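You operate a simulated robot arm through the tools that you are given. There is no shell and no other tool. Be economical: measure what you need, move in short steps, check, and stop when the job is done.

You run a simulated robot arm. Do the job below in one go: nothing can be reset, and whatever is moved stays where it is left.

JOB
Wipe both smudges off the belt; jog the hidden one round.
Fine: use the teal cloth, wipe only while the belt stands, and put the cloth back.

It is judged by the outcome, as a careful person would: the job done as asked, and still so three seconds after it is handed in. It fails if anything else is knocked over, pushed out of place, dropped, spilled or broken. Flat cloth is picked up by pressing the open fingertips on it (5 to 10 N) and closing them slowly along it; thin cloth reads only 2 to 8 mm in the jaws.

ROBOT AND FRAMES
A 7-joint arm with a two-finger parallel gripper on a trunk, on a base that drives. Base frame: it is fixed to the floor where the robot stands at the start and does not move with it; the origin is under the middle of the robot, x ahead of it, y to its left, z up. Readings come in m, degrees, newtons and seconds.
Its first joint turns from -166.0 to 166.0 degrees. Places, roughly: belt speed dial [0.9, 0.8, 0.7]; green belt button [0.8, 0.6, 0.7]; guide knob [1.1, 0.3, 0.8]; side guide [1.1, 0.4, 0.8]; stop gate [1.2, 0.6, 0.8]; tension dial [1, 0.5, 0.7]. Payload 3.43 kg.
The TCP is the grasp point between the finger pads, 0.03 m short of the fingertips. In the tool frame z runs along the fingers and y along their closing line. The gripper opens to 0.094 m. The fingers are 0.028 m wide and 0.01 m thick; the gripper's body (0.05 by 0.096 m) begins 0.055 m behind the TCP.
Orientation is told as [roll, pitch, yaw] about the base's x, y, z axes, in that order, counted from this pose: with the fingers straight down and closing along the base's y, the tool's x points along the base's -x, its y along +y and its z along -z.

CONTROLS
- The arm moves only by the tool send_rows. Its argument "series" is text: rows parted by semicolons, each of 7 numbers parted by spaces: the gripper command, from -1 (shut) to 1 (fully open), values between in proportion, then the shift along the tool's x, y, z in units of 25 mm (1.0 is 25 mm), then the turn, a rotation vector about the tool's x, y, z in units of 6 degrees (1.0 is 6 degrees). In form: gripper dx dy dz ax ay az; .... A call has 1 to 8 rows; each row shifts and turns the commanded pose from where the row before left it, along the tool's axes as they then stand. A call with a number of a shift or a turn outside -1 to 1 is refused whole. Rows are played at 5 a second. More than 0.05 m and 8.6 degrees between two rows, or a gripper value outside its range, and nothing of the call is played. Where a pose cannot be reached the arm comes as near as it can. A force on the tool above 40 N (or 10 N above the force at the start of the call, whichever is more), or a blocked arm, ends the call early, and 0.2 s more pass. The fingers move at their own pace (about 0.045 m/s each) and stop on an object; they squeeze with about 38 N. The grip force told is the motor's: it shows also when the fingers shut on nothing. Time passes only in rows, and 0.2 s behind the last, so rows that do not move let the fingers close. It gives the time, the measured TCP pose, the force on the tool (base axes), the opening and the grip force at its end, in the units of the frame above (readings bear some noise), with the torque about the TCP (base axes, N m) and any sound that the robot's microphone picked up.
- Cameras (640 x 400 px; columns grow to the right, rows downward): "scene" is now at [0.5037, 0.2549, 1.1883]; the picture's right is [0.44, -0.90, 0.00], its down [0.02, 0.01, -1.00] and it looks along [0.90, 0.44, 0.02] (base axes); focal length 214 px, centre (320, 200). "wrist" rides on the gripper at [0.076, 0.014, -0.103] in the tool frame; the picture's right is [-0.18, 0.98, 0.00], its down [-0.75, -0.14, -0.64] and it looks along [-0.63, -0.12, 0.77] (tool axes); focal length 243 px, centre (320, 200). There is no depth. A picture from a camera that has moved, and an enlarged one, comes with that camera's place and axes in the base frame and with its lens.
- grab_frame(camera): a new picture of that camera. It takes no simulated time.
- raise_lower(by): slides the trunk up (or, below 0, down) by that many m; the arm and the scene camera ride with it, the base frame stays. It gives what a move gives, with no picture.
- steer(legs): drives the robot by 1 to 6 legs, each [ahead, left, turn to the left] in m, m and degrees, along the robot's own axes; the way and the turn of a leg run together, so that a leg with both is an arc; at most 1.5 m and 180 degrees a leg. The arm and the cameras ride along, it lands a little off, and it stops where it bumps. It gives what a move gives.
- aim_head(pan, tilt): turns the head with the scene camera to pan (to the left, within 103 degrees either way) and tilt (down, from -29 to 69), counted from straight ahead of the robot. It gives what a move gives.
- inspect(camera, box): a new picture of the part [left, top, right, bottom] of that camera's present view, enlarged. It takes no simulated time.
- close_job(): hands the job in; it is judged then, once.

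Go step by step. Nothing tells you exact positions but the pictures and the camera data: compare them with the known pose of the tool, close in by small moves and look again before you grip or let go. The budget is 120 turns and 82 pictures, counting those below and the enlarged ones. Unless the task says otherwise, let go and move clear before handing in, and close with one line.

The tools are called after "Emit:" as a command line: name --argument value ..., lists and objects as JSON in quotes. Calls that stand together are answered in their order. send_rows: Moves the arm, as the interface text tells. Its arguments: {"type":"object","properties":{"series":{"type":"string"}},"required":["series"]} The other tools are called the same way: raise_lower (by) slides the trunk up or down; steer (legs) drives the base; aim_head (pan, tilt) turns the head that bears the scene camera; grab_frame (camera) takes a picture; inspect (camera, box) takes an enlarged picture of a part of a camera's view; close_job () hands the job in.

At the start:

```text
time_s: 0.0
eef_pos: [0.6616, 0.2132, 1.1587]
orientation: [0.1, 0.0, -0.1]
ft_force: [-0.5, -0.6, 0.3]
torque: [0.0, 0.02, -0.03]
grip_width: 0.094
grasp_force: 0.1
trunk travel left (down, up): [-0.225, 0.265]
robot x, y, heading: [0.0028, 0.0011, -0.2]
head pan, tilt: [26.0, -1.2]
```

scene: 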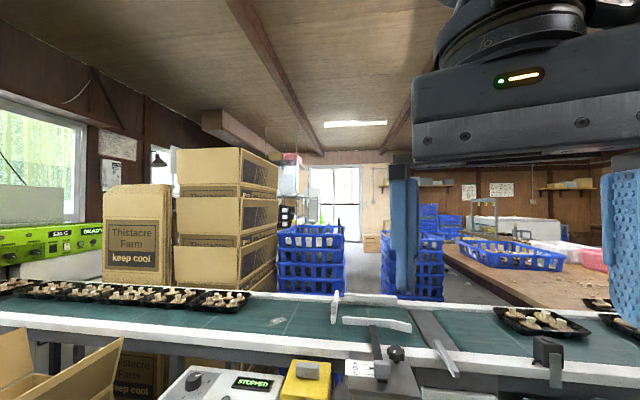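
wrist: 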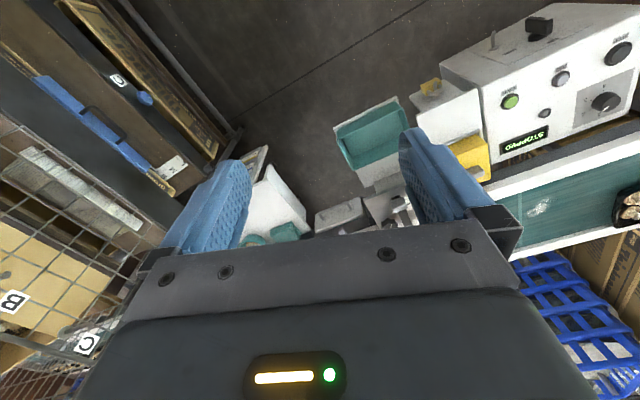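

I see the belt ahead, stopped, with one smudge on the left part, a control box, and a teal tray/cloth near it. I'll tilt the head down to look at the work area.

Emit:
aim_head --pan 30 --tilt 35

Emit:
grab_frame --camera "scene"

Emit:
inspect --camera "wrist" --box '[220, 60, 500, 250]'

Emit:
inspect --camera "wrist" --box '[420, 0, 640, 160]'

```text
time_s: 1.0
eef_pos: [0.6611, 0.213, 1.1577]
orientation: [0.0, 0.0, 0.1]
ft_force: [0.3, -0.5, 0.5]
torque: [0.0, 0.0, 0.03]
grip_width: 0.094
grasp_force: 0.0
trunk travel left (down, up): [-0.225, 0.265]
robot x, y, heading: [-0.0021, -0.0004, 0.1]
head pan, tilt: [30.0, 35.0]
```

```text
79 pictures are left
camera scene: at [0.4996, 0.2598, 1.1304], right [0.5, -0.87, 0.0], down [-0.5, -0.29, -0.82], along [0.71, 0.41, -0.57], focal length 214 px, centre (320, 200)
```

scene: 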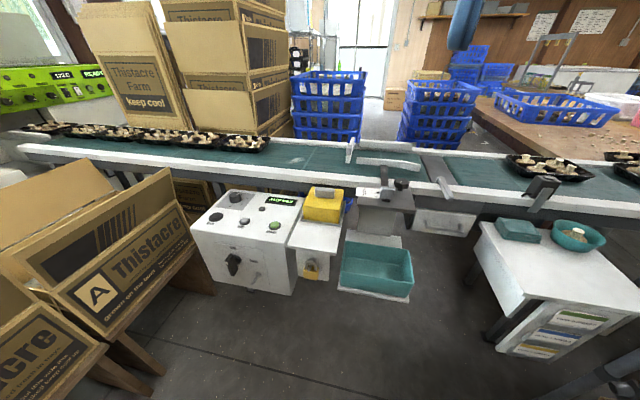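

```text
2.11 times, centred on (360, 155) of wrist
camera zoom: at [0.5852, 0.2273, 1.2622], right [0.18, 0.98, 0.0], down [0.75, -0.14, 0.64], along [0.63, -0.12, -0.77], focal length 511 px, centre (236, 295)
```

zoom: 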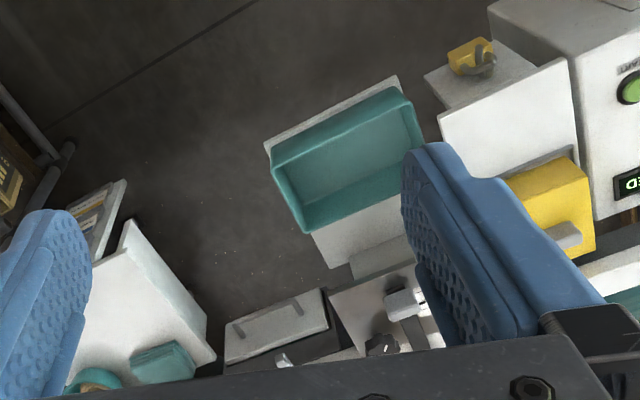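

```text
2.50 times, centred on (530, 80) of wrist
camera zoom: at [0.5852, 0.2273, 1.2622], right [0.18, 0.98, 0.0], down [0.75, -0.14, 0.64], along [0.63, -0.12, -0.77], focal length 606 px, centre (-205, 500)
```

zoom: 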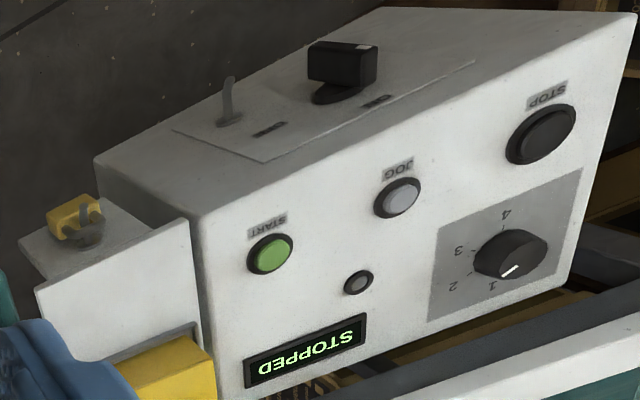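

The control box has START, JOG, STOP buttons on top; on its front a selector and a toggle. The teal folded cloth seems to lie on the side table at right beside a teal bowl; I'll enlarge these.

Emit:
inspect --camera "scene" --box '[180, 170, 420, 310]'

Emit:
inspect --camera "scene" --box '[440, 180, 640, 305]'

Emit:
inspect --camera "scene" --box '[180, 110, 460, 230]'

Emit:
aim_head --pan 0 --tilt 45

Emit:
grab_frame --camera "scene"

```text
2.67 times, centred on (300, 240) of scene
camera zoom: at [0.4996, 0.2598, 1.1304], right [0.5, -0.87, 0.0], down [-0.5, -0.29, -0.82], along [0.71, 0.41, -0.57], focal length 572 px, centre (373, 93)
```

zoom: 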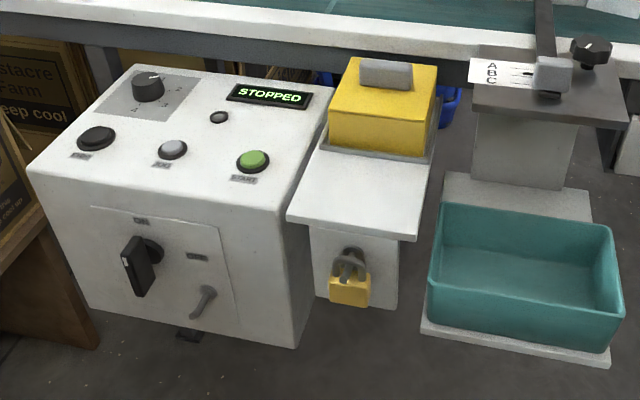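

```text
3.20 times, centred on (540, 242) of scene
camera zoom: at [0.4996, 0.2598, 1.1304], right [0.5, -0.87, 0.0], down [-0.5, -0.29, -0.82], along [0.71, 0.41, -0.57], focal length 686 px, centre (-384, 64)
```

zoom: 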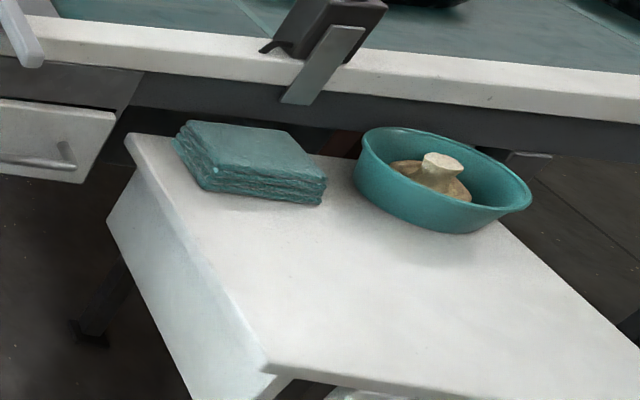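

```text
2.29 times, centred on (320, 170) of scene
camera zoom: at [0.4996, 0.2598, 1.1304], right [0.5, -0.87, 0.0], down [-0.5, -0.29, -0.82], along [0.71, 0.41, -0.57], focal length 490 px, centre (320, 269)
```

zoom: 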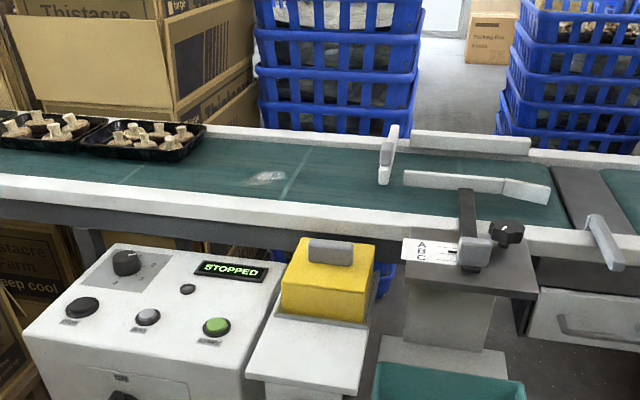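

```text
time_s: 2.0
eef_pos: [0.6615, 0.2127, 1.159]
orientation: [-0.1, 0.0, 0.1]
ft_force: [0.1, -0.2, 0.3]
torque: [-0.03, 0.03, -0.02]
grip_width: 0.0941
grasp_force: 0.1
trunk travel left (down, up): [-0.225, 0.265]
robot x, y, heading: [0.0002, -0.0045, 0.0]
head pan, tilt: [0.0, 45.0]
```

```text
73 pictures are left
camera scene: at [0.5046, 0.2158, 1.1155], right [0.0, -1.0, 0.0], down [-0.71, 0.0, -0.71], along [0.71, 0.0, -0.71], focal length 214 px, centre (320, 200)
```

scene: 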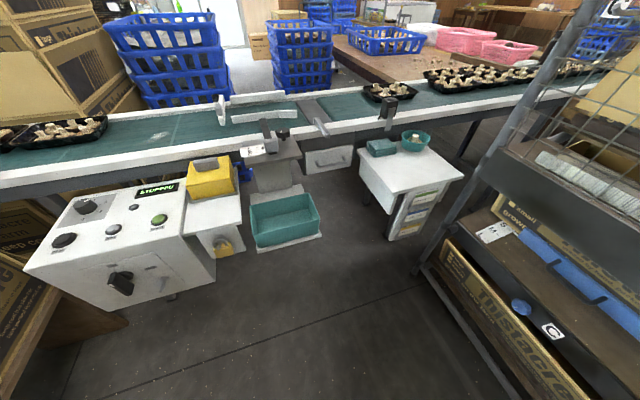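

The folded teal cloth lies on a small white table near [1.1, 0, 0.75], the smudge near [1.1, 0.7, 0.8]. I want to see the whole belt to both sides before driving.

Emit:
aim_head --pan 65 --tilt 20

Emit:
grab_frame --camera "scene"

Emit:
inspect --camera "scene" --box '[160, 120, 480, 320]'

Emit:
aim_head --pan 0 --tilt 20

Emit:
grab_frame --camera "scene"

```text
time_s: 3.3
eef_pos: [0.6623, 0.2124, 1.1589]
orientation: [0.0, 0.0, 0.0]
ft_force: [-1.0, 0.8, 0.8]
torque: [0.0, 0.01, 0.03]
grip_width: 0.094
grasp_force: 0.1
trunk travel left (down, up): [-0.225, 0.265]
robot x, y, heading: [0.0008, -0.0005, -0.1]
head pan, tilt: [65.0, 20.0]
```

```text
72 pictures are left
camera scene: at [0.4627, 0.3001, 1.1541], right [0.91, -0.42, 0.0], down [-0.14, -0.31, -0.94], along [0.4, 0.85, -0.34], focal length 214 px, centre (320, 200)
```

scene: 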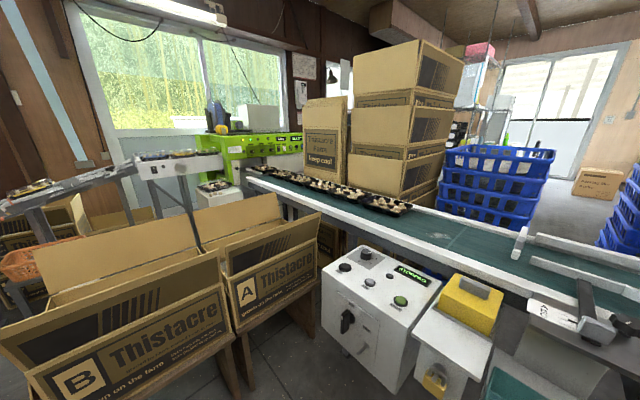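

```text
2.00 times, centred on (320, 220) of scene
camera zoom: at [0.4627, 0.3001, 1.1541], right [0.91, -0.42, 0.0], down [-0.14, -0.31, -0.94], along [0.4, 0.85, -0.34], focal length 429 px, centre (320, 160)
```

zoom: 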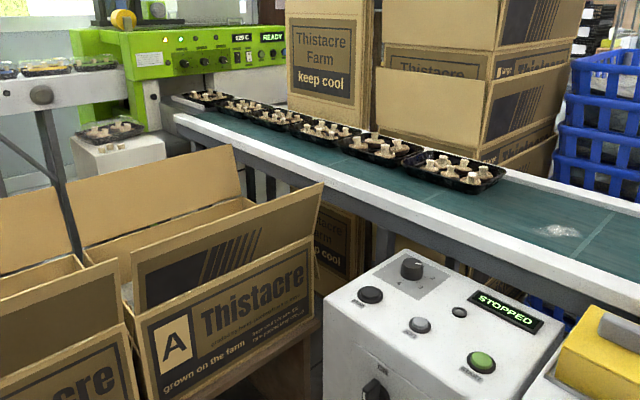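

```text
time_s: 4.7
eef_pos: [0.6608, 0.2131, 1.1583]
orientation: [0.0, 0.0, 0.1]
ft_force: [0.6, -0.2, 0.0]
torque: [0.01, 0.0, -0.02]
grip_width: 0.0938
grasp_force: 0.1
trunk travel left (down, up): [-0.225, 0.265]
robot x, y, heading: [-0.0055, 0.0026, 0.3]
head pan, tilt: [0.0, 20.0]
```

```text
70 pictures are left
camera scene: at [0.5164, 0.2158, 1.1542], right [0.0, -1.0, 0.0], down [-0.34, 0.0, -0.94], along [0.94, 0.0, -0.34], focal length 214 px, centre (320, 200)
```

scene: 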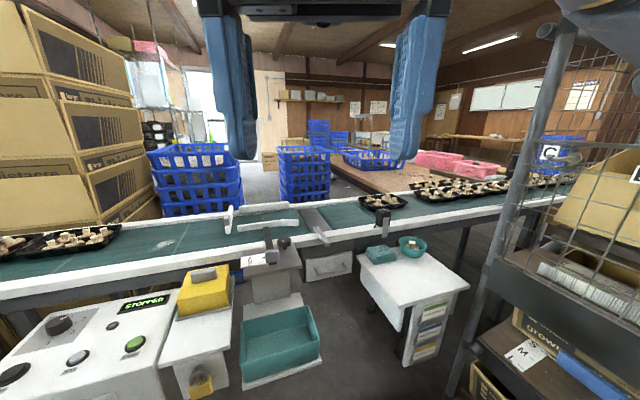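

Everything (cloth, smudge, jog button) looks reachable from about [0.28, 0.28], so I'll drive there and look again.

Emit:
steer --legs '[[0.28, 0, 0], [0, 0.26, 0]]'

Emit:
aim_head --pan 10 --tilt 55

Emit:
grab_frame --camera "scene"

Emit:
grab_frame --camera "wrist"

```text
time_s: 8.1
eef_pos: [0.9428, 0.4749, 1.1576]
orientation: [0.0, 0.0, 0.3]
ft_force: [0.2, -0.2, -0.7]
torque: [0.0, -0.03, -0.02]
grip_width: 0.0941
grasp_force: 0.1
trunk travel left (down, up): [-0.225, 0.265]
robot x, y, heading: [0.2851, 0.2585, 0.1]
head pan, tilt: [0.0, 20.0]
```

```text
time_s: 9.1
eef_pos: [0.9422, 0.476, 1.1588]
orientation: [0.1, 0.0, 0.3]
ft_force: [-0.4, 0.4, 0.4]
torque: [0.05, -0.01, -0.04]
grip_width: 0.0939
grasp_force: 0.1
trunk travel left (down, up): [-0.225, 0.265]
robot x, y, heading: [0.2824, 0.255, 0.4]
head pan, tilt: [10.0, 55.0]
```

```text
69 pictures are left
camera scene: at [0.7744, 0.4889, 1.1021], right [0.18, -0.98, 0.0], down [-0.81, -0.15, -0.57], along [0.56, 0.1, -0.82], focal length 214 px, centre (320, 200)
```

scene: 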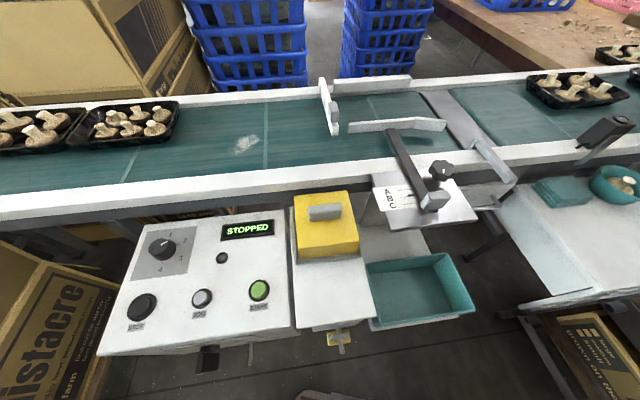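

```text
68 pictures are left
camera wrist: at [0.8653, 0.4886, 1.2622], right [0.18, 0.98, 0.0], down [0.75, -0.14, 0.64], along [0.63, -0.11, -0.77], focal length 243 px, centre (320, 200)
```

wrist: 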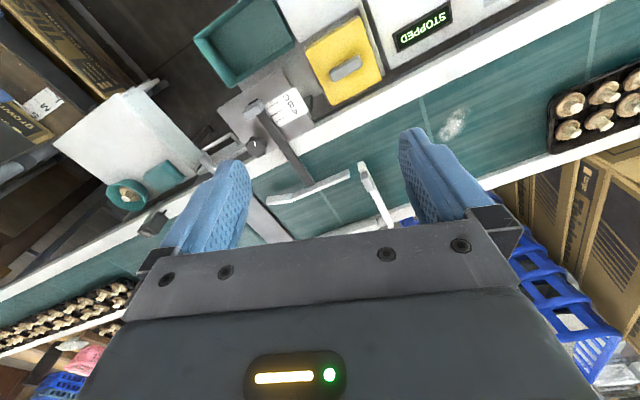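

The cloth's top sits near [1.19, -0.02, 0.69], next to the belt rail; the smudge is near [1.095, 0.705, 0.80]. I'll shift right and bring the wrist camera over the cloth for a good look.

Emit:
steer --legs '[[0, -0.24, 0]]'

Emit:
send_rows --series "1 -0.3 -1 1 0 0 0; 1 -0.3 -1 1 0 0 0; 1 -0.3 -1 1 0 0 0; 1 -0.3 -1 1 0 0 0; 1 -0.3 -1 1 0 0 0; 1 -0.3 -1 1 0 0 0; 1 -0.3 -1 0.5 0 0 0; 1 0 -1 0 0 0 0"

Emit:
grab_frame --camera "wrist"

Emit:
aim_head --pan 0 --tilt 50

Emit:
grab_frame --camera "scene"

```text
time_s: 10.9
eef_pos: [0.9444, 0.2296, 1.1569]
orientation: [0.0, 0.0, 0.0]
ft_force: [-0.6, -0.4, 0.2]
torque: [0.02, 0.03, 0.03]
grip_width: 0.0942
grasp_force: 0.0
trunk travel left (down, up): [-0.225, 0.265]
robot x, y, heading: [0.2822, 0.017, 0.0]
head pan, tilt: [10.0, 55.0]
```

```text
time_s: 12.9
eef_pos: [0.9942, 0.0776, 0.971]
orientation: [1.7, 3.3, 6.8]
ft_force: [-0.5, -0.9, 0.0]
torque: [0.02, 0.0, -0.01]
grip_width: 0.094
grasp_force: 0.0
trunk travel left (down, up): [-0.225, 0.265]
robot x, y, heading: [0.2833, 0.0085, 1.6]
head pan, tilt: [10.0, 55.0]
stopped in row 8: the arm was blocked; the commanded pose is now the measured one
```

```text
67 pictures are left
camera wrist: at [0.9234, 0.0816, 1.0788], right [0.07, 1.0, 0.02], down [0.8, -0.07, 0.59], along [0.59, -0.03, -0.8], focal length 243 px, centre (320, 200)
```

wrist: 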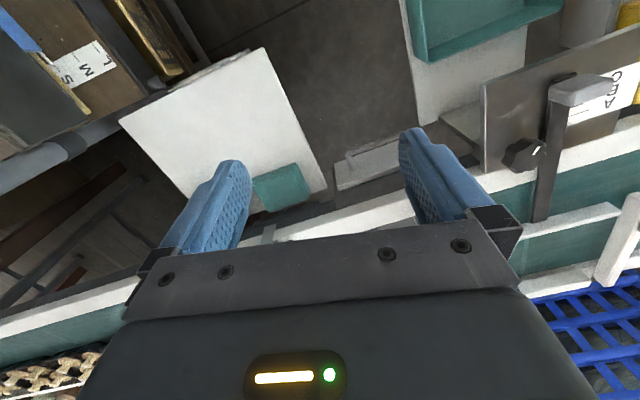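

```text
time_s: 13.6
eef_pos: [0.9937, 0.0791, 0.9707]
orientation: [1.7, 3.2, 6.8]
ft_force: [-0.5, 0.0, 0.7]
torque: [0.0, -0.01, 0.01]
grip_width: 0.094
grasp_force: 0.0
trunk travel left (down, up): [-0.225, 0.265]
robot x, y, heading: [0.2853, 0.0099, 1.6]
head pan, tilt: [0.0, 50.0]
```

```text
66 pictures are left
camera scene: at [0.7839, 0.2378, 1.1052], right [0.03, -1.0, 0.0], down [-0.77, -0.02, -0.64], along [0.64, 0.02, -0.77], focal length 214 px, centre (320, 200)
```

scene: 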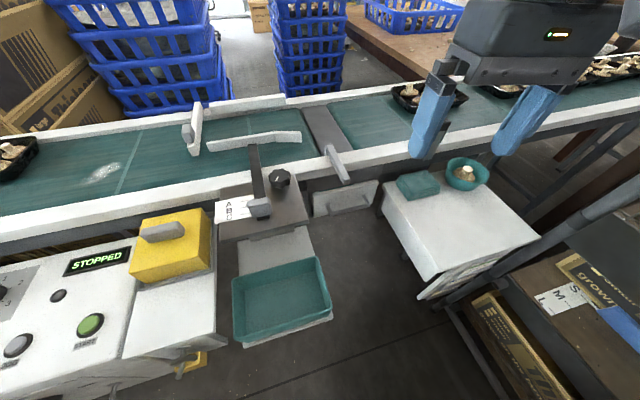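

The arm was blocked and the base nudged slightly; maybe the elbow met the rack on the right. I'll look right.

Emit:
aim_head --pan -80 --tilt 20

Emit:
grab_frame --camera "scene"

```text
time_s: 15.2
eef_pos: [0.9951, 0.0791, 0.9695]
orientation: [1.7, 3.2, 6.9]
ft_force: [0.2, -0.3, -0.7]
torque: [0.02, -0.04, -0.02]
grip_width: 0.094
grasp_force: 0.1
trunk travel left (down, up): [-0.225, 0.265]
robot x, y, heading: [0.2831, 0.0058, 1.7]
head pan, tilt: [-80.0, 20.0]
```

```text
65 pictures are left
camera scene: at [0.7257, 0.1443, 1.1512], right [-0.98, -0.2, 0.01], down [-0.07, 0.33, -0.94], along [0.19, -0.92, -0.34], focal length 214 px, centre (320, 200)
```

scene: 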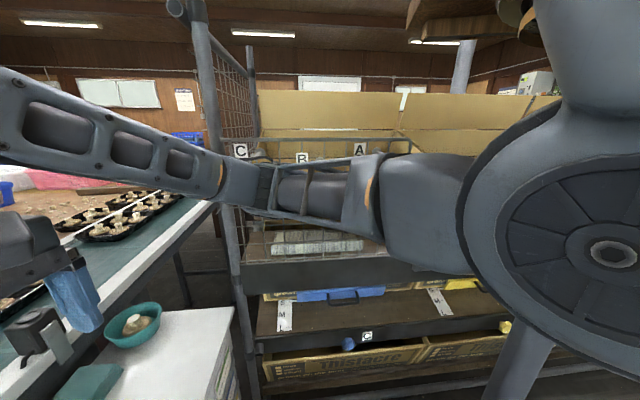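

The elbow touched the rack post (rack stands unmoved). I'll drive back left to free it, and work on the cloth from there.

Emit:
steer --legs '[[0.02, 0.27, -1.6]]'

Emit:
send_rows --series "1 0 -1 0 -0.1 0.2 0.3; 1 0 -1 0 -0.2 0.3 0.3; 1 -0.6 -1 0 0 0 0; 1 -0.6 -1 0 0 0 0; 1 -0.6 -1 0 0 0 0; 1 -0.6 -1 0 0 0 0; 1 0 -1 0 0 0 0; 1 0 -1 0 0 0 0"

Emit:
grab_frame --camera "scene"

Emit:
grab_frame --camera "wrist"

```text
time_s: 17.1
eef_pos: [1.0091, 0.3217, 0.9806]
orientation: [1.1, 2.1, 4.4]
ft_force: [-0.5, 0.2, -0.3]
torque: [0.0, -0.02, 0.03]
grip_width: 0.094
grasp_force: 0.0
trunk travel left (down, up): [-0.225, 0.265]
robot x, y, heading: [0.2997, 0.2768, 0.1]
head pan, tilt: [-80.0, 20.0]
```

```text
time_s: 18.9
eef_pos: [1.0767, 0.1239, 0.967]
orientation: [2.7, 5.1, 0.9]
ft_force: [-0.3, 0.0, -0.5]
torque: [0.02, 0.03, 0.0]
grip_width: 0.0941
grasp_force: 0.0
trunk travel left (down, up): [-0.225, 0.265]
robot x, y, heading: [0.3037, 0.2785, 0.1]
head pan, tilt: [-80.0, 20.0]
```

```text
64 pictures are left
camera scene: at [0.74, 0.4018, 1.1541], right [-0.98, -0.17, 0.0], down [-0.06, 0.34, -0.94], along [0.16, -0.93, -0.34], focal length 214 px, centre (320, 200)
```

scene: 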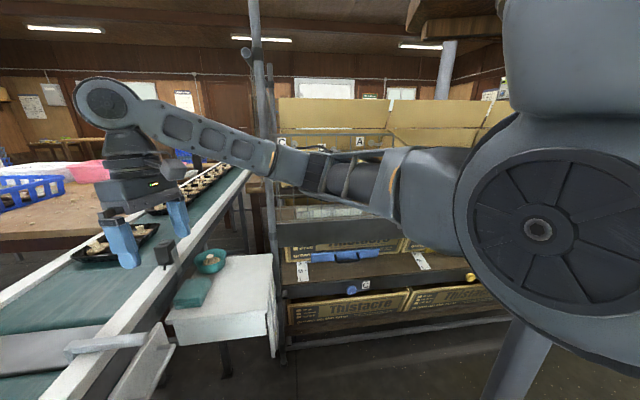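

```text
63 pictures are left
camera wrist: at [1.0085, 0.1331, 1.078], right [0.17, 0.98, 0.03], down [0.81, -0.16, 0.56], along [0.56, -0.07, -0.82], focal length 243 px, centre (320, 200)
```

wrist: 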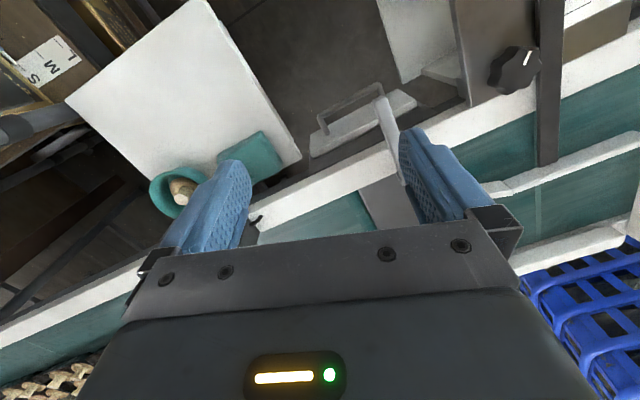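

The cloth is a small folded stack, about 85 mm wide, yaw ~12°, at about [1.17, -0.015]; a dark bracket sits on the rail right behind it. I'll level the tool and zoom in.

Emit:
send_rows --series "1 0.3 0 0 0.3 -0.5 -0.5; 1 0.3 0 0 0.15 -0.35 -0.5; 1 0.3 0 0 0 0 -0.5; 1 0.3 0 0 0 0 -0.4"

Emit:
aim_head --pan -55 --tilt 35

Emit:
grab_frame --camera "wrist"

Emit:
inspect --camera "scene" --box '[140, 120, 380, 270]'

```text
time_s: 19.9
eef_pos: [1.0463, 0.1189, 0.9688]
orientation: [0.2, -0.2, 12.3]
ft_force: [-0.6, 0.1, 0.2]
torque: [0.02, -0.01, -0.02]
grip_width: 0.0938
grasp_force: 0.0
trunk travel left (down, up): [-0.225, 0.265]
robot x, y, heading: [0.3035, 0.278, -0.1]
head pan, tilt: [-80.0, 20.0]
```

```text
time_s: 20.8
eef_pos: [1.0466, 0.1205, 0.9687]
orientation: [0.1, -0.1, 12.2]
ft_force: [0.3, 0.1, -0.1]
torque: [-0.02, -0.02, 0.02]
grip_width: 0.0938
grasp_force: 0.0
trunk travel left (down, up): [-0.225, 0.265]
robot x, y, heading: [0.2978, 0.2769, -0.3]
head pan, tilt: [-55.0, 35.0]
```

```text
62 pictures are left
camera wrist: at [0.9671, 0.118, 1.0719], right [-0.03, 1.0, 0.0], down [0.77, 0.02, 0.64], along [0.64, 0.02, -0.77], focal length 243 px, centre (320, 200)
```

wrist: 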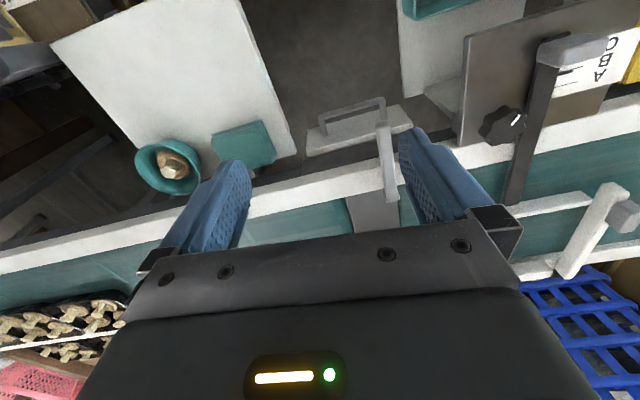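

```text
2.67 times, centred on (260, 195) of scene
camera zoom: at [0.7743, 0.421, 1.1304], right [-0.82, -0.57, 0.0], down [-0.33, 0.47, -0.82], along [0.47, -0.67, -0.57], focal length 572 px, centre (480, 213)
```

zoom: 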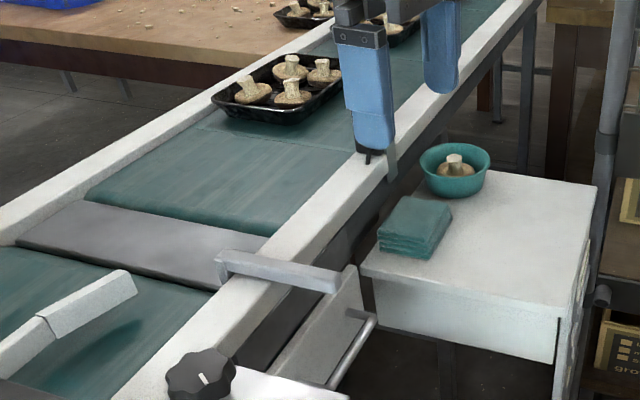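

Cloth centre is about [1.17, -0.01, 0.69]; the bracket on the rail is near [1.18, 0.035]. I'll approach with the tool tilted back 20° and jaws at ~50 mm, so the hand stays clear of the rail.

Emit:
send_rows --series "0.06 -0.4 -1 0 0 -0.5 0; 0.06 -0.4 -1 0 0 -0.5 0; 0.06 -0.4 -1 0 0 -0.5 0; 0.06 -0.4 -1 0 0 -0.5 0; 0.06 -0.4 -1 0.5 0 -0.5 0; 0.06 -0.4 -1 0.5 0 -0.4 0; 0.06 -0.3 0 0.5 0 -0.4 0"

Emit:
grab_frame --camera "wrist"

Emit:
inspect --camera "scene" --box '[200, 100, 400, 225]'

```text
time_s: 22.4
eef_pos: [1.1506, -0.0103, 0.9432]
orientation: [0.1, -20.0, 12.2]
ft_force: [0.5, 0.8, -0.1]
torque: [0.02, 0.01, -0.01]
grip_width: 0.05
grasp_force: 0.1
trunk travel left (down, up): [-0.225, 0.265]
robot x, y, heading: [0.3004, 0.2771, -0.2]
head pan, tilt: [-55.0, 35.0]
```

```text
60 pictures are left
camera wrist: at [1.0427, -0.0195, 1.0137], right [-0.04, 1.0, 0.07], down [0.51, -0.04, 0.86], along [0.86, 0.07, -0.51], focal length 243 px, centre (320, 200)
```

wrist: 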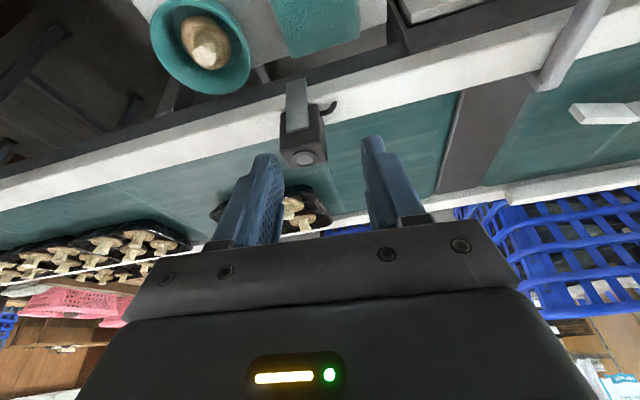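

```text
3.20 times, centred on (300, 162) of scene
camera zoom: at [0.7743, 0.4209, 1.1304], right [-0.82, -0.57, 0.0], down [-0.33, 0.47, -0.82], along [0.47, -0.67, -0.57], focal length 686 px, centre (384, 320)
```

zoom: 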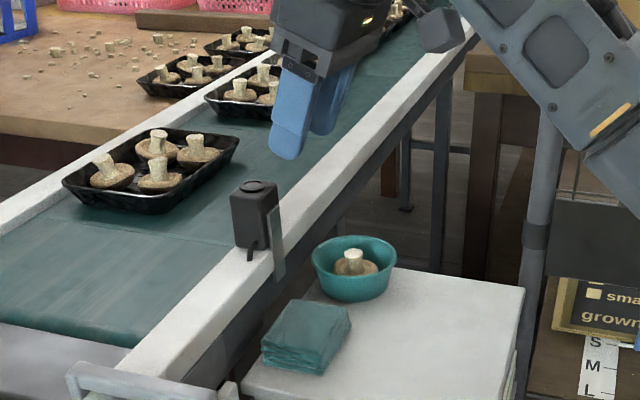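

The cloth spans y about -0.045..0.055 and x about 1.12..1.21, with the sensor box behind at x ≈1.2. I'll descend straight down to just above it.

Emit:
send_rows --series "0.06 0.36 0.06 0.93 0 0 0; 0.06 0.36 0.06 0.93 0 0 0; 0.06 0.36 0.06 0.93 0 0 0; 0.06 0.36 0.06 0.93 0 0 0; 0.06 0.36 0.06 0.93 0 0 0; 0.06 0.36 0.06 0.93 0 0 0; 0.06 0.36 0.06 0.93 0 0 0"

Emit:
inspect --camera "scene" --box '[220, 130, 380, 230]'

Emit:
grab_frame --camera "wrist"

```text
time_s: 23.9
eef_pos: [1.1449, -0.0005, 0.7672]
orientation: [0.1, -19.9, 12.2]
ft_force: [-0.3, 0.0, -0.3]
torque: [0.02, 0.01, -0.01]
grip_width: 0.0497
grasp_force: 0.1
trunk travel left (down, up): [-0.225, 0.265]
robot x, y, heading: [0.3024, 0.2781, 0.1]
head pan, tilt: [-55.0, 35.0]
```

```text
4.00 times, centred on (300, 180) of scene
camera zoom: at [0.7743, 0.4209, 1.1304], right [-0.82, -0.57, 0.0], down [-0.33, 0.47, -0.82], along [0.47, -0.67, -0.57], focal length 858 px, centre (400, 280)
```

zoom: 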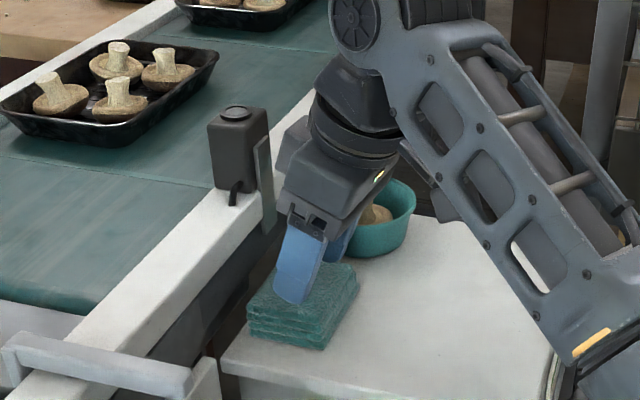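

```text
57 pictures are left
camera wrist: at [1.0382, -0.0086, 0.8388], right [-0.04, 1.0, 0.07], down [0.51, -0.04, 0.86], along [0.86, 0.07, -0.51], focal length 243 px, centre (320, 200)
```

wrist: 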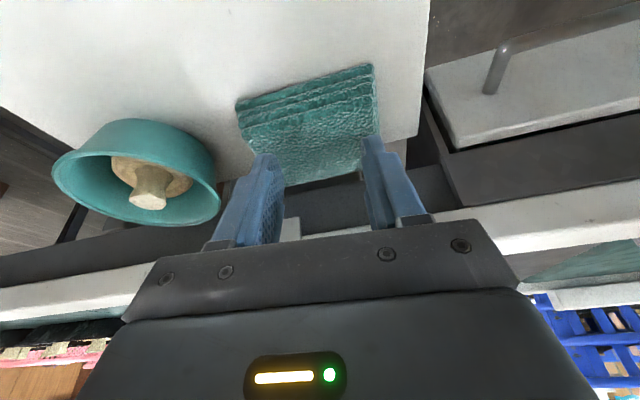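

The open fingertips are above the cloth, about 3 cm short of it. I'll lower with a slight forward shift, then press gently.

Emit:
send_rows --series "0.06 -0.2 0 0.4 0 0 0; 0.06 0.06 0 0.3 0 0 0; 0.06 0.06 0 0.2 0 0 0"

Emit:
inspect --camera "scene" --box '[240, 150, 340, 220]'

```text
time_s: 24.6
eef_pos: [1.1546, 0.0016, 0.7607]
orientation: [-0.2, -20.5, 12.3]
ft_force: [-2.2, 2.1, 15.8]
torque: [0.16, 0.15, 0.06]
grip_width: 0.0499
grasp_force: 0.1
trunk travel left (down, up): [-0.225, 0.265]
robot x, y, heading: [0.3009, 0.2791, 0.1]
head pan, tilt: [-55.0, 35.0]
stopped in row 3: the force on the tool passed its limit at 48 N (the readings are from after the stop); the commanded pose is now the measured one
```

```text
5.71 times, centred on (290, 185) of scene
camera zoom: at [0.7737, 0.4213, 1.1306], right [-0.82, -0.57, 0.0], down [-0.33, 0.47, -0.82], along [0.47, -0.67, -0.57], focal length 1226 px, centre (491, 286)
```

zoom: 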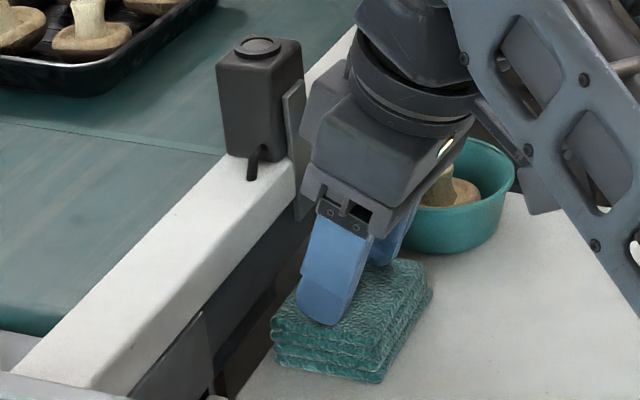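

The tips are on the cloth (top ≈0.73) with ~16 N. I'll ease back a little to 5–10 N.

Emit:
send_rows --series "0.06 0 0 -0.04 0 0 0; 0.06 0 0 0 0 0 0"

```text
time_s: 25.2
eef_pos: [1.1545, 0.0017, 0.7593]
orientation: [-0.2, -20.5, 12.3]
ft_force: [7.1, 0.6, 19.2]
torque: [0.1, -0.2, 0.0]
grip_width: 0.0498
grasp_force: 0.1
trunk travel left (down, up): [-0.225, 0.265]
robot x, y, heading: [0.2978, 0.2806, -0.1]
head pan, tilt: [-55.0, 35.0]
```

Emit:
send_rows --series "0.06 0 0 -0.06 0 0 0; 0.06 0 0 0 0 0 0"

```text
time_s: 25.8
eef_pos: [1.1539, 0.0015, 0.7609]
orientation: [0.1, -20.4, 12.2]
ft_force: [5.0, -0.5, 13.1]
torque: [-0.06, -0.14, 0.02]
grip_width: 0.0499
grasp_force: 0.2
trunk travel left (down, up): [-0.225, 0.265]
robot x, y, heading: [0.2985, 0.2712, 0.1]
head pan, tilt: [-55.0, 35.0]
```

Force falls about 4 N/mm; one more small lift, then close slowly.

Emit:
send_rows --series "0.06 0 0 -0.06 0 0 0; 0.06 0 0 0 0 0 0"

```text
time_s: 26.4
eef_pos: [1.153, 0.0006, 0.7609]
orientation: [0.1, -20.2, 12.3]
ft_force: [-1.2, -0.4, 1.1]
torque: [-0.03, 0.01, -0.03]
grip_width: 0.0499
grasp_force: 0.0
trunk travel left (down, up): [-0.225, 0.265]
robot x, y, heading: [0.2984, 0.2781, 0.1]
head pan, tilt: [-55.0, 35.0]
```

Emit:
send_rows --series "0.06 0 0 0.04 0 0 0; 0.06 0 0 0 0 0 0"

```text
time_s: 27.0
eef_pos: [1.1537, 0.0022, 0.7601]
orientation: [-0.1, -20.2, 12.3]
ft_force: [-1.2, 0.0, 1.1]
torque: [0.03, 0.01, 0.02]
grip_width: 0.0499
grasp_force: 0.1
trunk travel left (down, up): [-0.225, 0.265]
robot x, y, heading: [0.2991, 0.278, 0.2]
head pan, tilt: [-55.0, 35.0]
```

Emit:
send_rows --series "0.06 0 0 0.03 0 0 0; 0.06 0 0 0 0 0 0"

```text
time_s: 27.6
eef_pos: [1.1535, 0.0015, 0.7595]
orientation: [-0.1, -20.3, 12.3]
ft_force: [-2.5, 0.5, 5.8]
torque: [0.06, 0.05, 0.02]
grip_width: 0.0503
grasp_force: 0.0
trunk travel left (down, up): [-0.225, 0.265]
robot x, y, heading: [0.2972, 0.2781, -0.3]
head pan, tilt: [-55.0, 35.0]
```

About 6 N now; closing slowly along the cloth.

Emit:
send_rows --series "-0.07 0 0 0.01 0 0 0; -0.2 0 0 0 0 0 0; -0.33 0 0 0 0 0 0; -0.46 0 0 0 0 0 0; -0.6 0 0 0 0 0 0; -0.73 0 0 0 0 0 0; -0.86 0 0 0 0 0 0; -1 0 0 0 0 0 0"

Emit:
send_rows --series "-1 0 0 0 0 0 0; -1 0 0 0 0 0 0"

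Emit:
inspect --camera "scene" --box '[240, 150, 340, 220]'

```text
time_s: 29.4
eef_pos: [1.1532, 0.0023, 0.76]
orientation: [-0.1, -20.4, 12.3]
ft_force: [0.1, 2.1, 12.4]
torque: [0.05, 0.04, 0.03]
grip_width: 0.0001
grasp_force: 20.5
trunk travel left (down, up): [-0.225, 0.265]
robot x, y, heading: [0.2992, 0.2763, -0.2]
head pan, tilt: [-55.0, 35.0]
```

```text
time_s: 30.0
eef_pos: [1.1558, 0.0014, 0.7606]
orientation: [-0.1, -20.3, 12.4]
ft_force: [-0.3, 0.0, 11.3]
torque: [-0.02, 0.06, 0.02]
grip_width: 0.0
grasp_force: 32.6
trunk travel left (down, up): [-0.225, 0.265]
robot x, y, heading: [0.3007, 0.274, 0.2]
head pan, tilt: [-55.0, 35.0]
```

```text
5.71 times, centred on (290, 185) of scene
camera zoom: at [0.7739, 0.4212, 1.1304], right [-0.82, -0.57, 0.0], down [-0.33, 0.47, -0.82], along [0.47, -0.67, -0.57], focal length 1226 px, centre (491, 286)
```

zoom: 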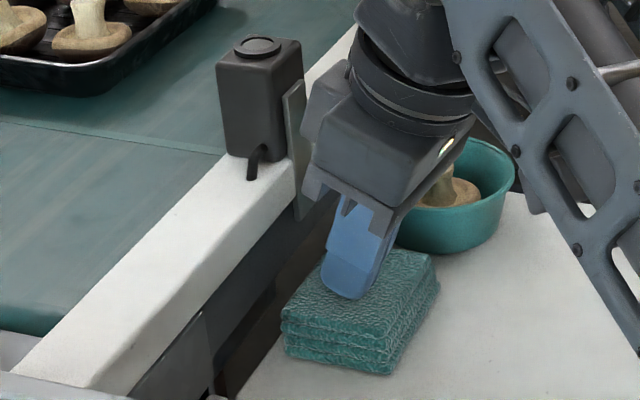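

The fingers slid shut on nothing and the stack moved as one block, ~77 mm wide: it should be gripped by its sides. I'll lift, open and look.

Emit:
send_rows --series "-1 0.2 0 -1 0 0 0; 1 0.2 0 -1 0 0 0; 1 0 0 0 0 0 0; 1 0 0 0 0 0 0"

Emit:
grab_frame --camera "wrist"

Emit:
inspect --camera "scene" --box '[240, 150, 340, 220]'

```text
time_s: 31.0
eef_pos: [1.1279, -0.0032, 0.8036]
orientation: [-0.1, -20.4, 12.3]
ft_force: [1.0, -0.5, -0.3]
torque: [-0.04, 0.03, -0.02]
grip_width: 0.0683
grasp_force: 0.1
trunk travel left (down, up): [-0.225, 0.265]
robot x, y, heading: [0.3004, 0.2835, 0.1]
head pan, tilt: [-55.0, 35.0]
```

```text
54 pictures are left
camera wrist: at [1.0197, -0.012, 0.8749], right [-0.04, 1.0, 0.06], down [0.5, -0.03, 0.86], along [0.86, 0.07, -0.5], focal length 243 px, centre (320, 200)
```

wrist: 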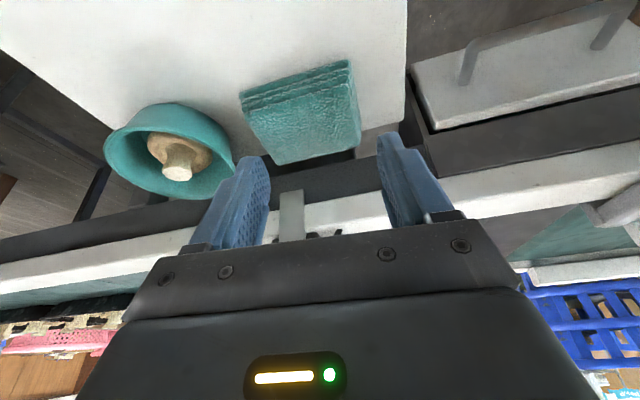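

```text
5.71 times, centred on (290, 185) of scene
camera zoom: at [0.7742, 0.4211, 1.1303], right [-0.82, -0.57, 0.0], down [-0.33, 0.47, -0.82], along [0.47, -0.67, -0.57], focal length 1226 px, centre (491, 286)
```

zoom: 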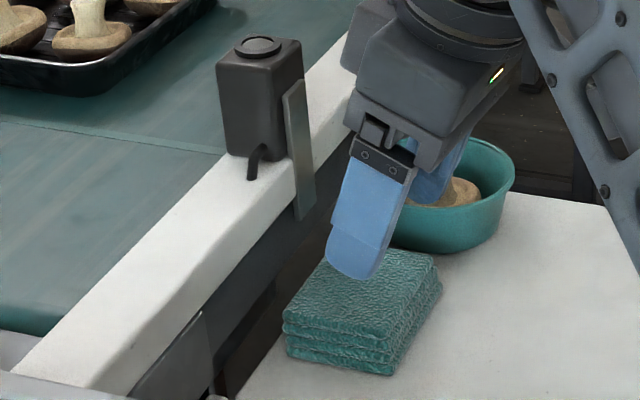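

The cloth block is ~77×62 mm at [1.160, -0.005], yaw ~14°, with the bowl only ~2 cm beside it. I'll press lightly with closed tips and drag it ~2 cm away from the bowl first.

Emit:
send_rows --series "-1 0 0 0 0 0 0; -1 0 0 0 0 0 0; -1 -0.04 0 0.6 0 0 0; -1 -0.04 0 0.6 0 0 0; -1 -0.04 0 0.55 0 0 0; -1 0 0 0.05 0 0 0; -1 0 0 0.05 0 0 0"

```text
time_s: 32.6
eef_pos: [1.1467, 0.0002, 0.7612]
orientation: [0.0, -20.4, 12.3]
ft_force: [-0.5, 0.6, -0.1]
torque: [0.02, 0.03, 0.02]
grip_width: 0.0001
grasp_force: 32.5
trunk travel left (down, up): [-0.225, 0.265]
robot x, y, heading: [0.3018, 0.28, 0.0]
head pan, tilt: [-55.0, 35.0]
```

Emit:
send_rows --series "-1 0.03 0 0.07 0 0 0; -1 0.02 0 0.05 0 0 0; -1 0 0 0 0 0 0"

```text
time_s: 33.4
eef_pos: [1.1473, -0.0002, 0.7603]
orientation: [-0.2, -20.6, 12.4]
ft_force: [-5.4, 4.0, 24.1]
torque: [0.1, 0.23, 0.04]
grip_width: 0.0
grasp_force: 33.1
trunk travel left (down, up): [-0.225, 0.265]
robot x, y, heading: [0.2983, 0.274, -0.1]
head pan, tilt: [-55.0, 35.0]
```

Emit:
send_rows --series "-1 0 0 -0.05 0 0 0; -1 0.13 0.3 -0.048 0 0 0; -1 0.13 0.3 -0.048 0 0 0; -1 0.13 0.3 -0.048 0 0 0; -1 0 0 0 0 0 0; -1 -0.3 0 -1 0 0 0; 1 -0.3 0 -1 0 0 0; 1 0 0 0 0 0 0"

Emit:
grab_frame --camera "wrist"

```text
time_s: 35.2
eef_pos: [1.1283, 0.0188, 0.8096]
orientation: [0.0, -20.2, 12.3]
ft_force: [0.3, 0.5, 0.0]
torque: [0.0, -0.03, -0.01]
grip_width: 0.0503
grasp_force: 0.2
trunk travel left (down, up): [-0.225, 0.265]
robot x, y, heading: [0.2967, 0.2773, -0.6]
head pan, tilt: [-55.0, 35.0]
```

```text
52 pictures are left
camera wrist: at [1.0195, 0.0097, 0.8811], right [-0.04, 1.0, 0.06], down [0.5, -0.03, 0.86], along [0.86, 0.07, -0.5], focal length 243 px, centre (320, 200)
```

wrist: 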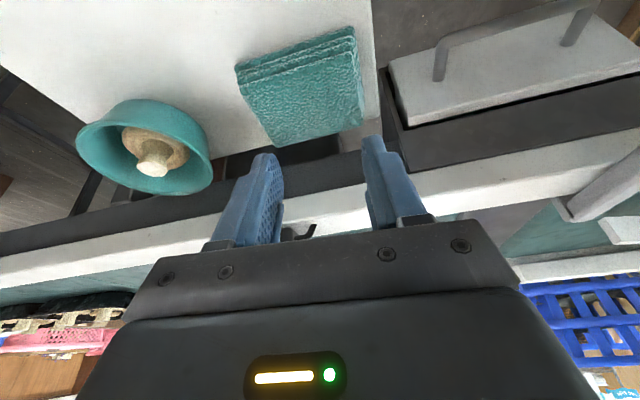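

The cloth is now at [1.143, 0.016], well clear of the bowl. I'll open fully and lower the fingers around it.

Emit:
send_rows --series "1 0 -0.24 0 0 0 -0.3; 1 0 0 0 0 0 0; 1 0 0 0 0 0 0; 1 0.23 0 0.75 0 0 0; 1 0.23 0 0.75 0 0 0"

Emit:
grab_frame --camera "wrist"

Emit:
inspect --camera "scene" --box '[240, 150, 340, 220]'

```text
time_s: 36.4
eef_pos: [1.1308, 0.0133, 0.7712]
orientation: [-0.6, -20.3, 14.2]
ft_force: [0.6, 0.0, -1.0]
torque: [0.03, -0.01, 0.01]
grip_width: 0.0939
grasp_force: 0.1
trunk travel left (down, up): [-0.225, 0.265]
robot x, y, heading: [0.3008, 0.2781, -0.1]
head pan, tilt: [-55.0, 35.0]
```

```text
51 pictures are left
camera wrist: at [1.0226, 0.0019, 0.8425], right [-0.07, 1.0, 0.05], down [0.5, -0.01, 0.86], along [0.86, 0.09, -0.5], focal length 243 px, centre (320, 200)
```

wrist: 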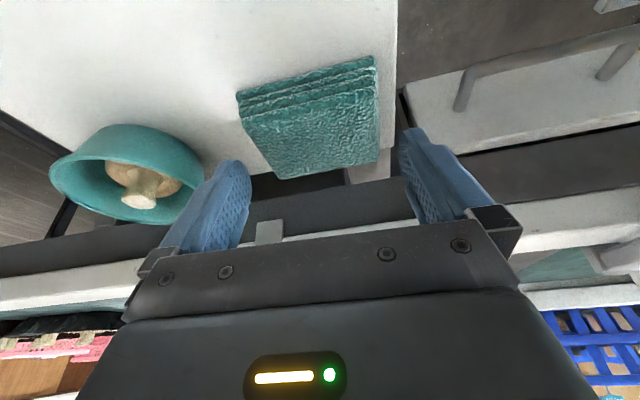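

```text
5.71 times, centred on (290, 185) of scene
camera zoom: at [0.7742, 0.4211, 1.1304], right [-0.82, -0.57, 0.0], down [-0.33, 0.47, -0.82], along [0.47, -0.67, -0.57], focal length 1226 px, centre (491, 286)
```

zoom: 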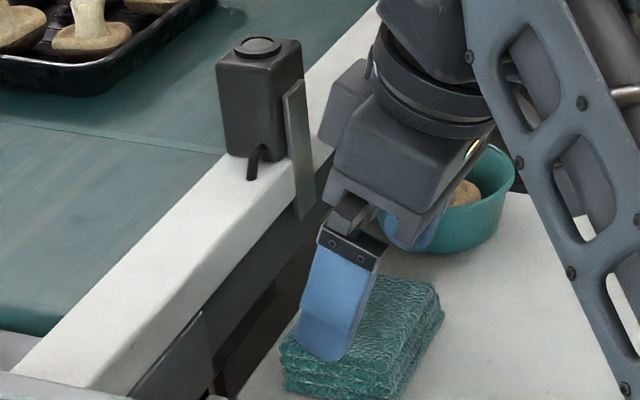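

The fingers straddle the block with roughly even gaps. Lowering 4 cm.

Emit:
send_rows --series "1 0.18 0 0.5 0 0 0; 1 0.18 0 0.5 0 0 0; 1 0.18 0 0.45 0 0 0"

Emit:
grab_frame --camera "wrist"

```text
time_s: 37.2
eef_pos: [1.1303, 0.012, 0.7353]
orientation: [-0.9, -20.5, 14.2]
ft_force: [-1.6, -0.3, 12.1]
torque: [-0.59, -0.01, -0.12]
grip_width: 0.0941
grasp_force: 0.1
trunk travel left (down, up): [-0.225, 0.265]
robot x, y, heading: [0.3019, 0.2786, -0.1]
head pan, tilt: [-55.0, 35.0]
```

```text
49 pictures are left
camera wrist: at [1.0227, 0.0015, 0.8054], right [-0.07, 1.0, 0.05], down [0.5, -0.01, 0.87], along [0.86, 0.08, -0.5], focal length 243 px, centre (320, 200)
```

wrist: 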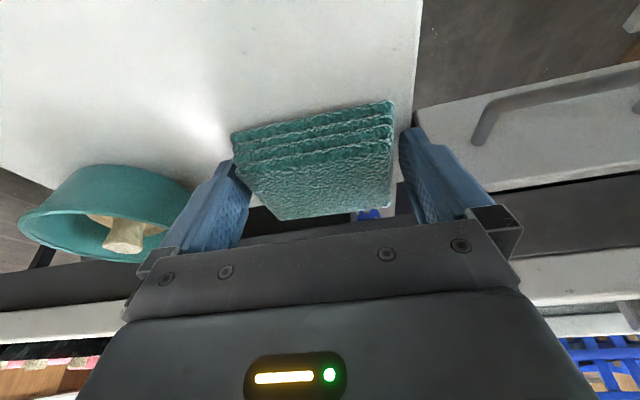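

The left finger meets something (12 N there), likely the block's left edge. I'll lift, shift left-finger outward ~7 mm, and lower again.

Emit:
send_rows --series "1 -0.3 0 -0.8 0 0 0; 1 0 -0.28 0 0 0 0.1; 1 0 0 0 0 0 0"

Emit:
inspect --camera "wrist" --box '[160, 60, 480, 260]'

```text
time_s: 38.0
eef_pos: [1.1341, 0.0068, 0.7547]
orientation: [-0.6, -20.3, 13.6]
ft_force: [-1.0, 0.2, -0.1]
torque: [-0.02, 0.02, -0.01]
grip_width: 0.0944
grasp_force: 0.0
trunk travel left (down, up): [-0.225, 0.265]
robot x, y, heading: [0.3007, 0.2798, 0.0]
head pan, tilt: [-55.0, 35.0]
```

```text
2.00 times, centred on (320, 160) of wrist
camera zoom: at [1.0247, -0.0028, 0.8255], right [-0.06, 1.0, 0.06], down [0.5, -0.02, 0.86], along [0.86, 0.08, -0.5], focal length 485 px, centre (320, 280)
```

zoom: 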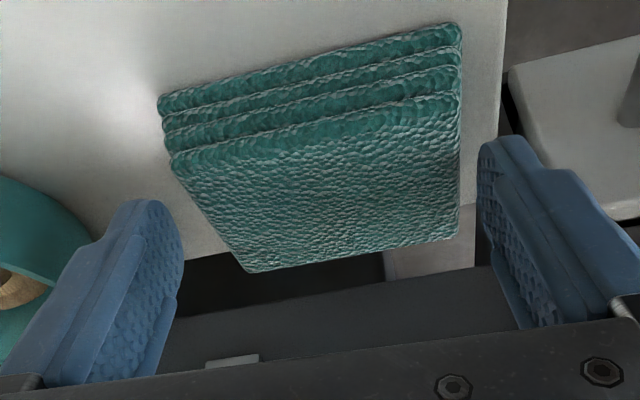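

Gaps look like ~11 mm left, ~6 mm right, so the earlier contact was likely the left fingertip on the table. I'll recentre, fix the slight roll, lower to just above that, and close.

Emit:
send_rows --series "1 0 0.08 0 -0.1 0 0; 1 0.1 0 0.29 0 0 0; 1 0.1 0 0.29 0 0 0; 1 0 0 0 0 0 0"

```text
time_s: 39.0
eef_pos: [1.1323, 0.0083, 0.7397]
orientation: [0.1, -20.2, 13.6]
ft_force: [0.0, -0.4, 0.4]
torque: [-0.01, -0.01, 0.0]
grip_width: 0.0939
grasp_force: 0.0
trunk travel left (down, up): [-0.225, 0.265]
robot x, y, heading: [0.3016, 0.2774, 0.1]
head pan, tilt: [-55.0, 35.0]
```

Emit:
send_rows --series "0.7 0 0 0 0 0 0; 0.5 0 0 0 0 0 0; 0.2 0 0 0 0 0 0; -0.1 0 0 0 0 0 0; -0.4 0 0 0 0 0 0; -0.7 0 0 0 0 0 0; -1 0 0 0 0 0 0; -1 0 0 0 0 0 0"

Emit:
grab_frame --camera "wrist"

Emit:
inspect --camera "scene" --box '[240, 150, 340, 220]'

```text
time_s: 40.8
eef_pos: [1.1322, 0.0095, 0.7403]
orientation: [0.1, -20.3, 13.6]
ft_force: [0.1, 1.4, -0.1]
torque: [0.0, -0.01, 0.01]
grip_width: 0.0878
grasp_force: 37.4
trunk travel left (down, up): [-0.225, 0.265]
robot x, y, heading: [0.3039, 0.2801, -0.3]
head pan, tilt: [-55.0, 35.0]
```

```text
47 pictures are left
camera wrist: at [1.0248, -0.0026, 0.811], right [-0.06, 1.0, 0.07], down [0.5, -0.02, 0.86], along [0.86, 0.09, -0.5], focal length 243 px, centre (320, 200)
```

wrist: 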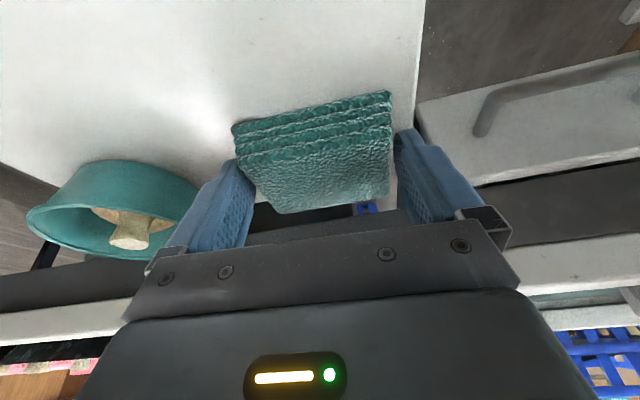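

```text
5.71 times, centred on (290, 185) of scene
camera zoom: at [0.7742, 0.4211, 1.1303], right [-0.82, -0.57, 0.0], down [-0.33, 0.47, -0.82], along [0.47, -0.67, -0.57], focal length 1226 px, centre (491, 286)
```

zoom: 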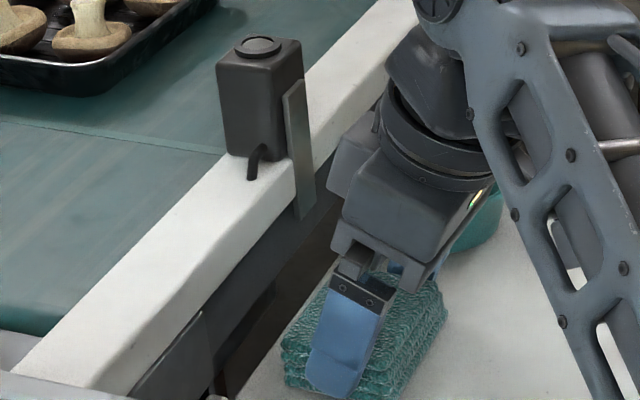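

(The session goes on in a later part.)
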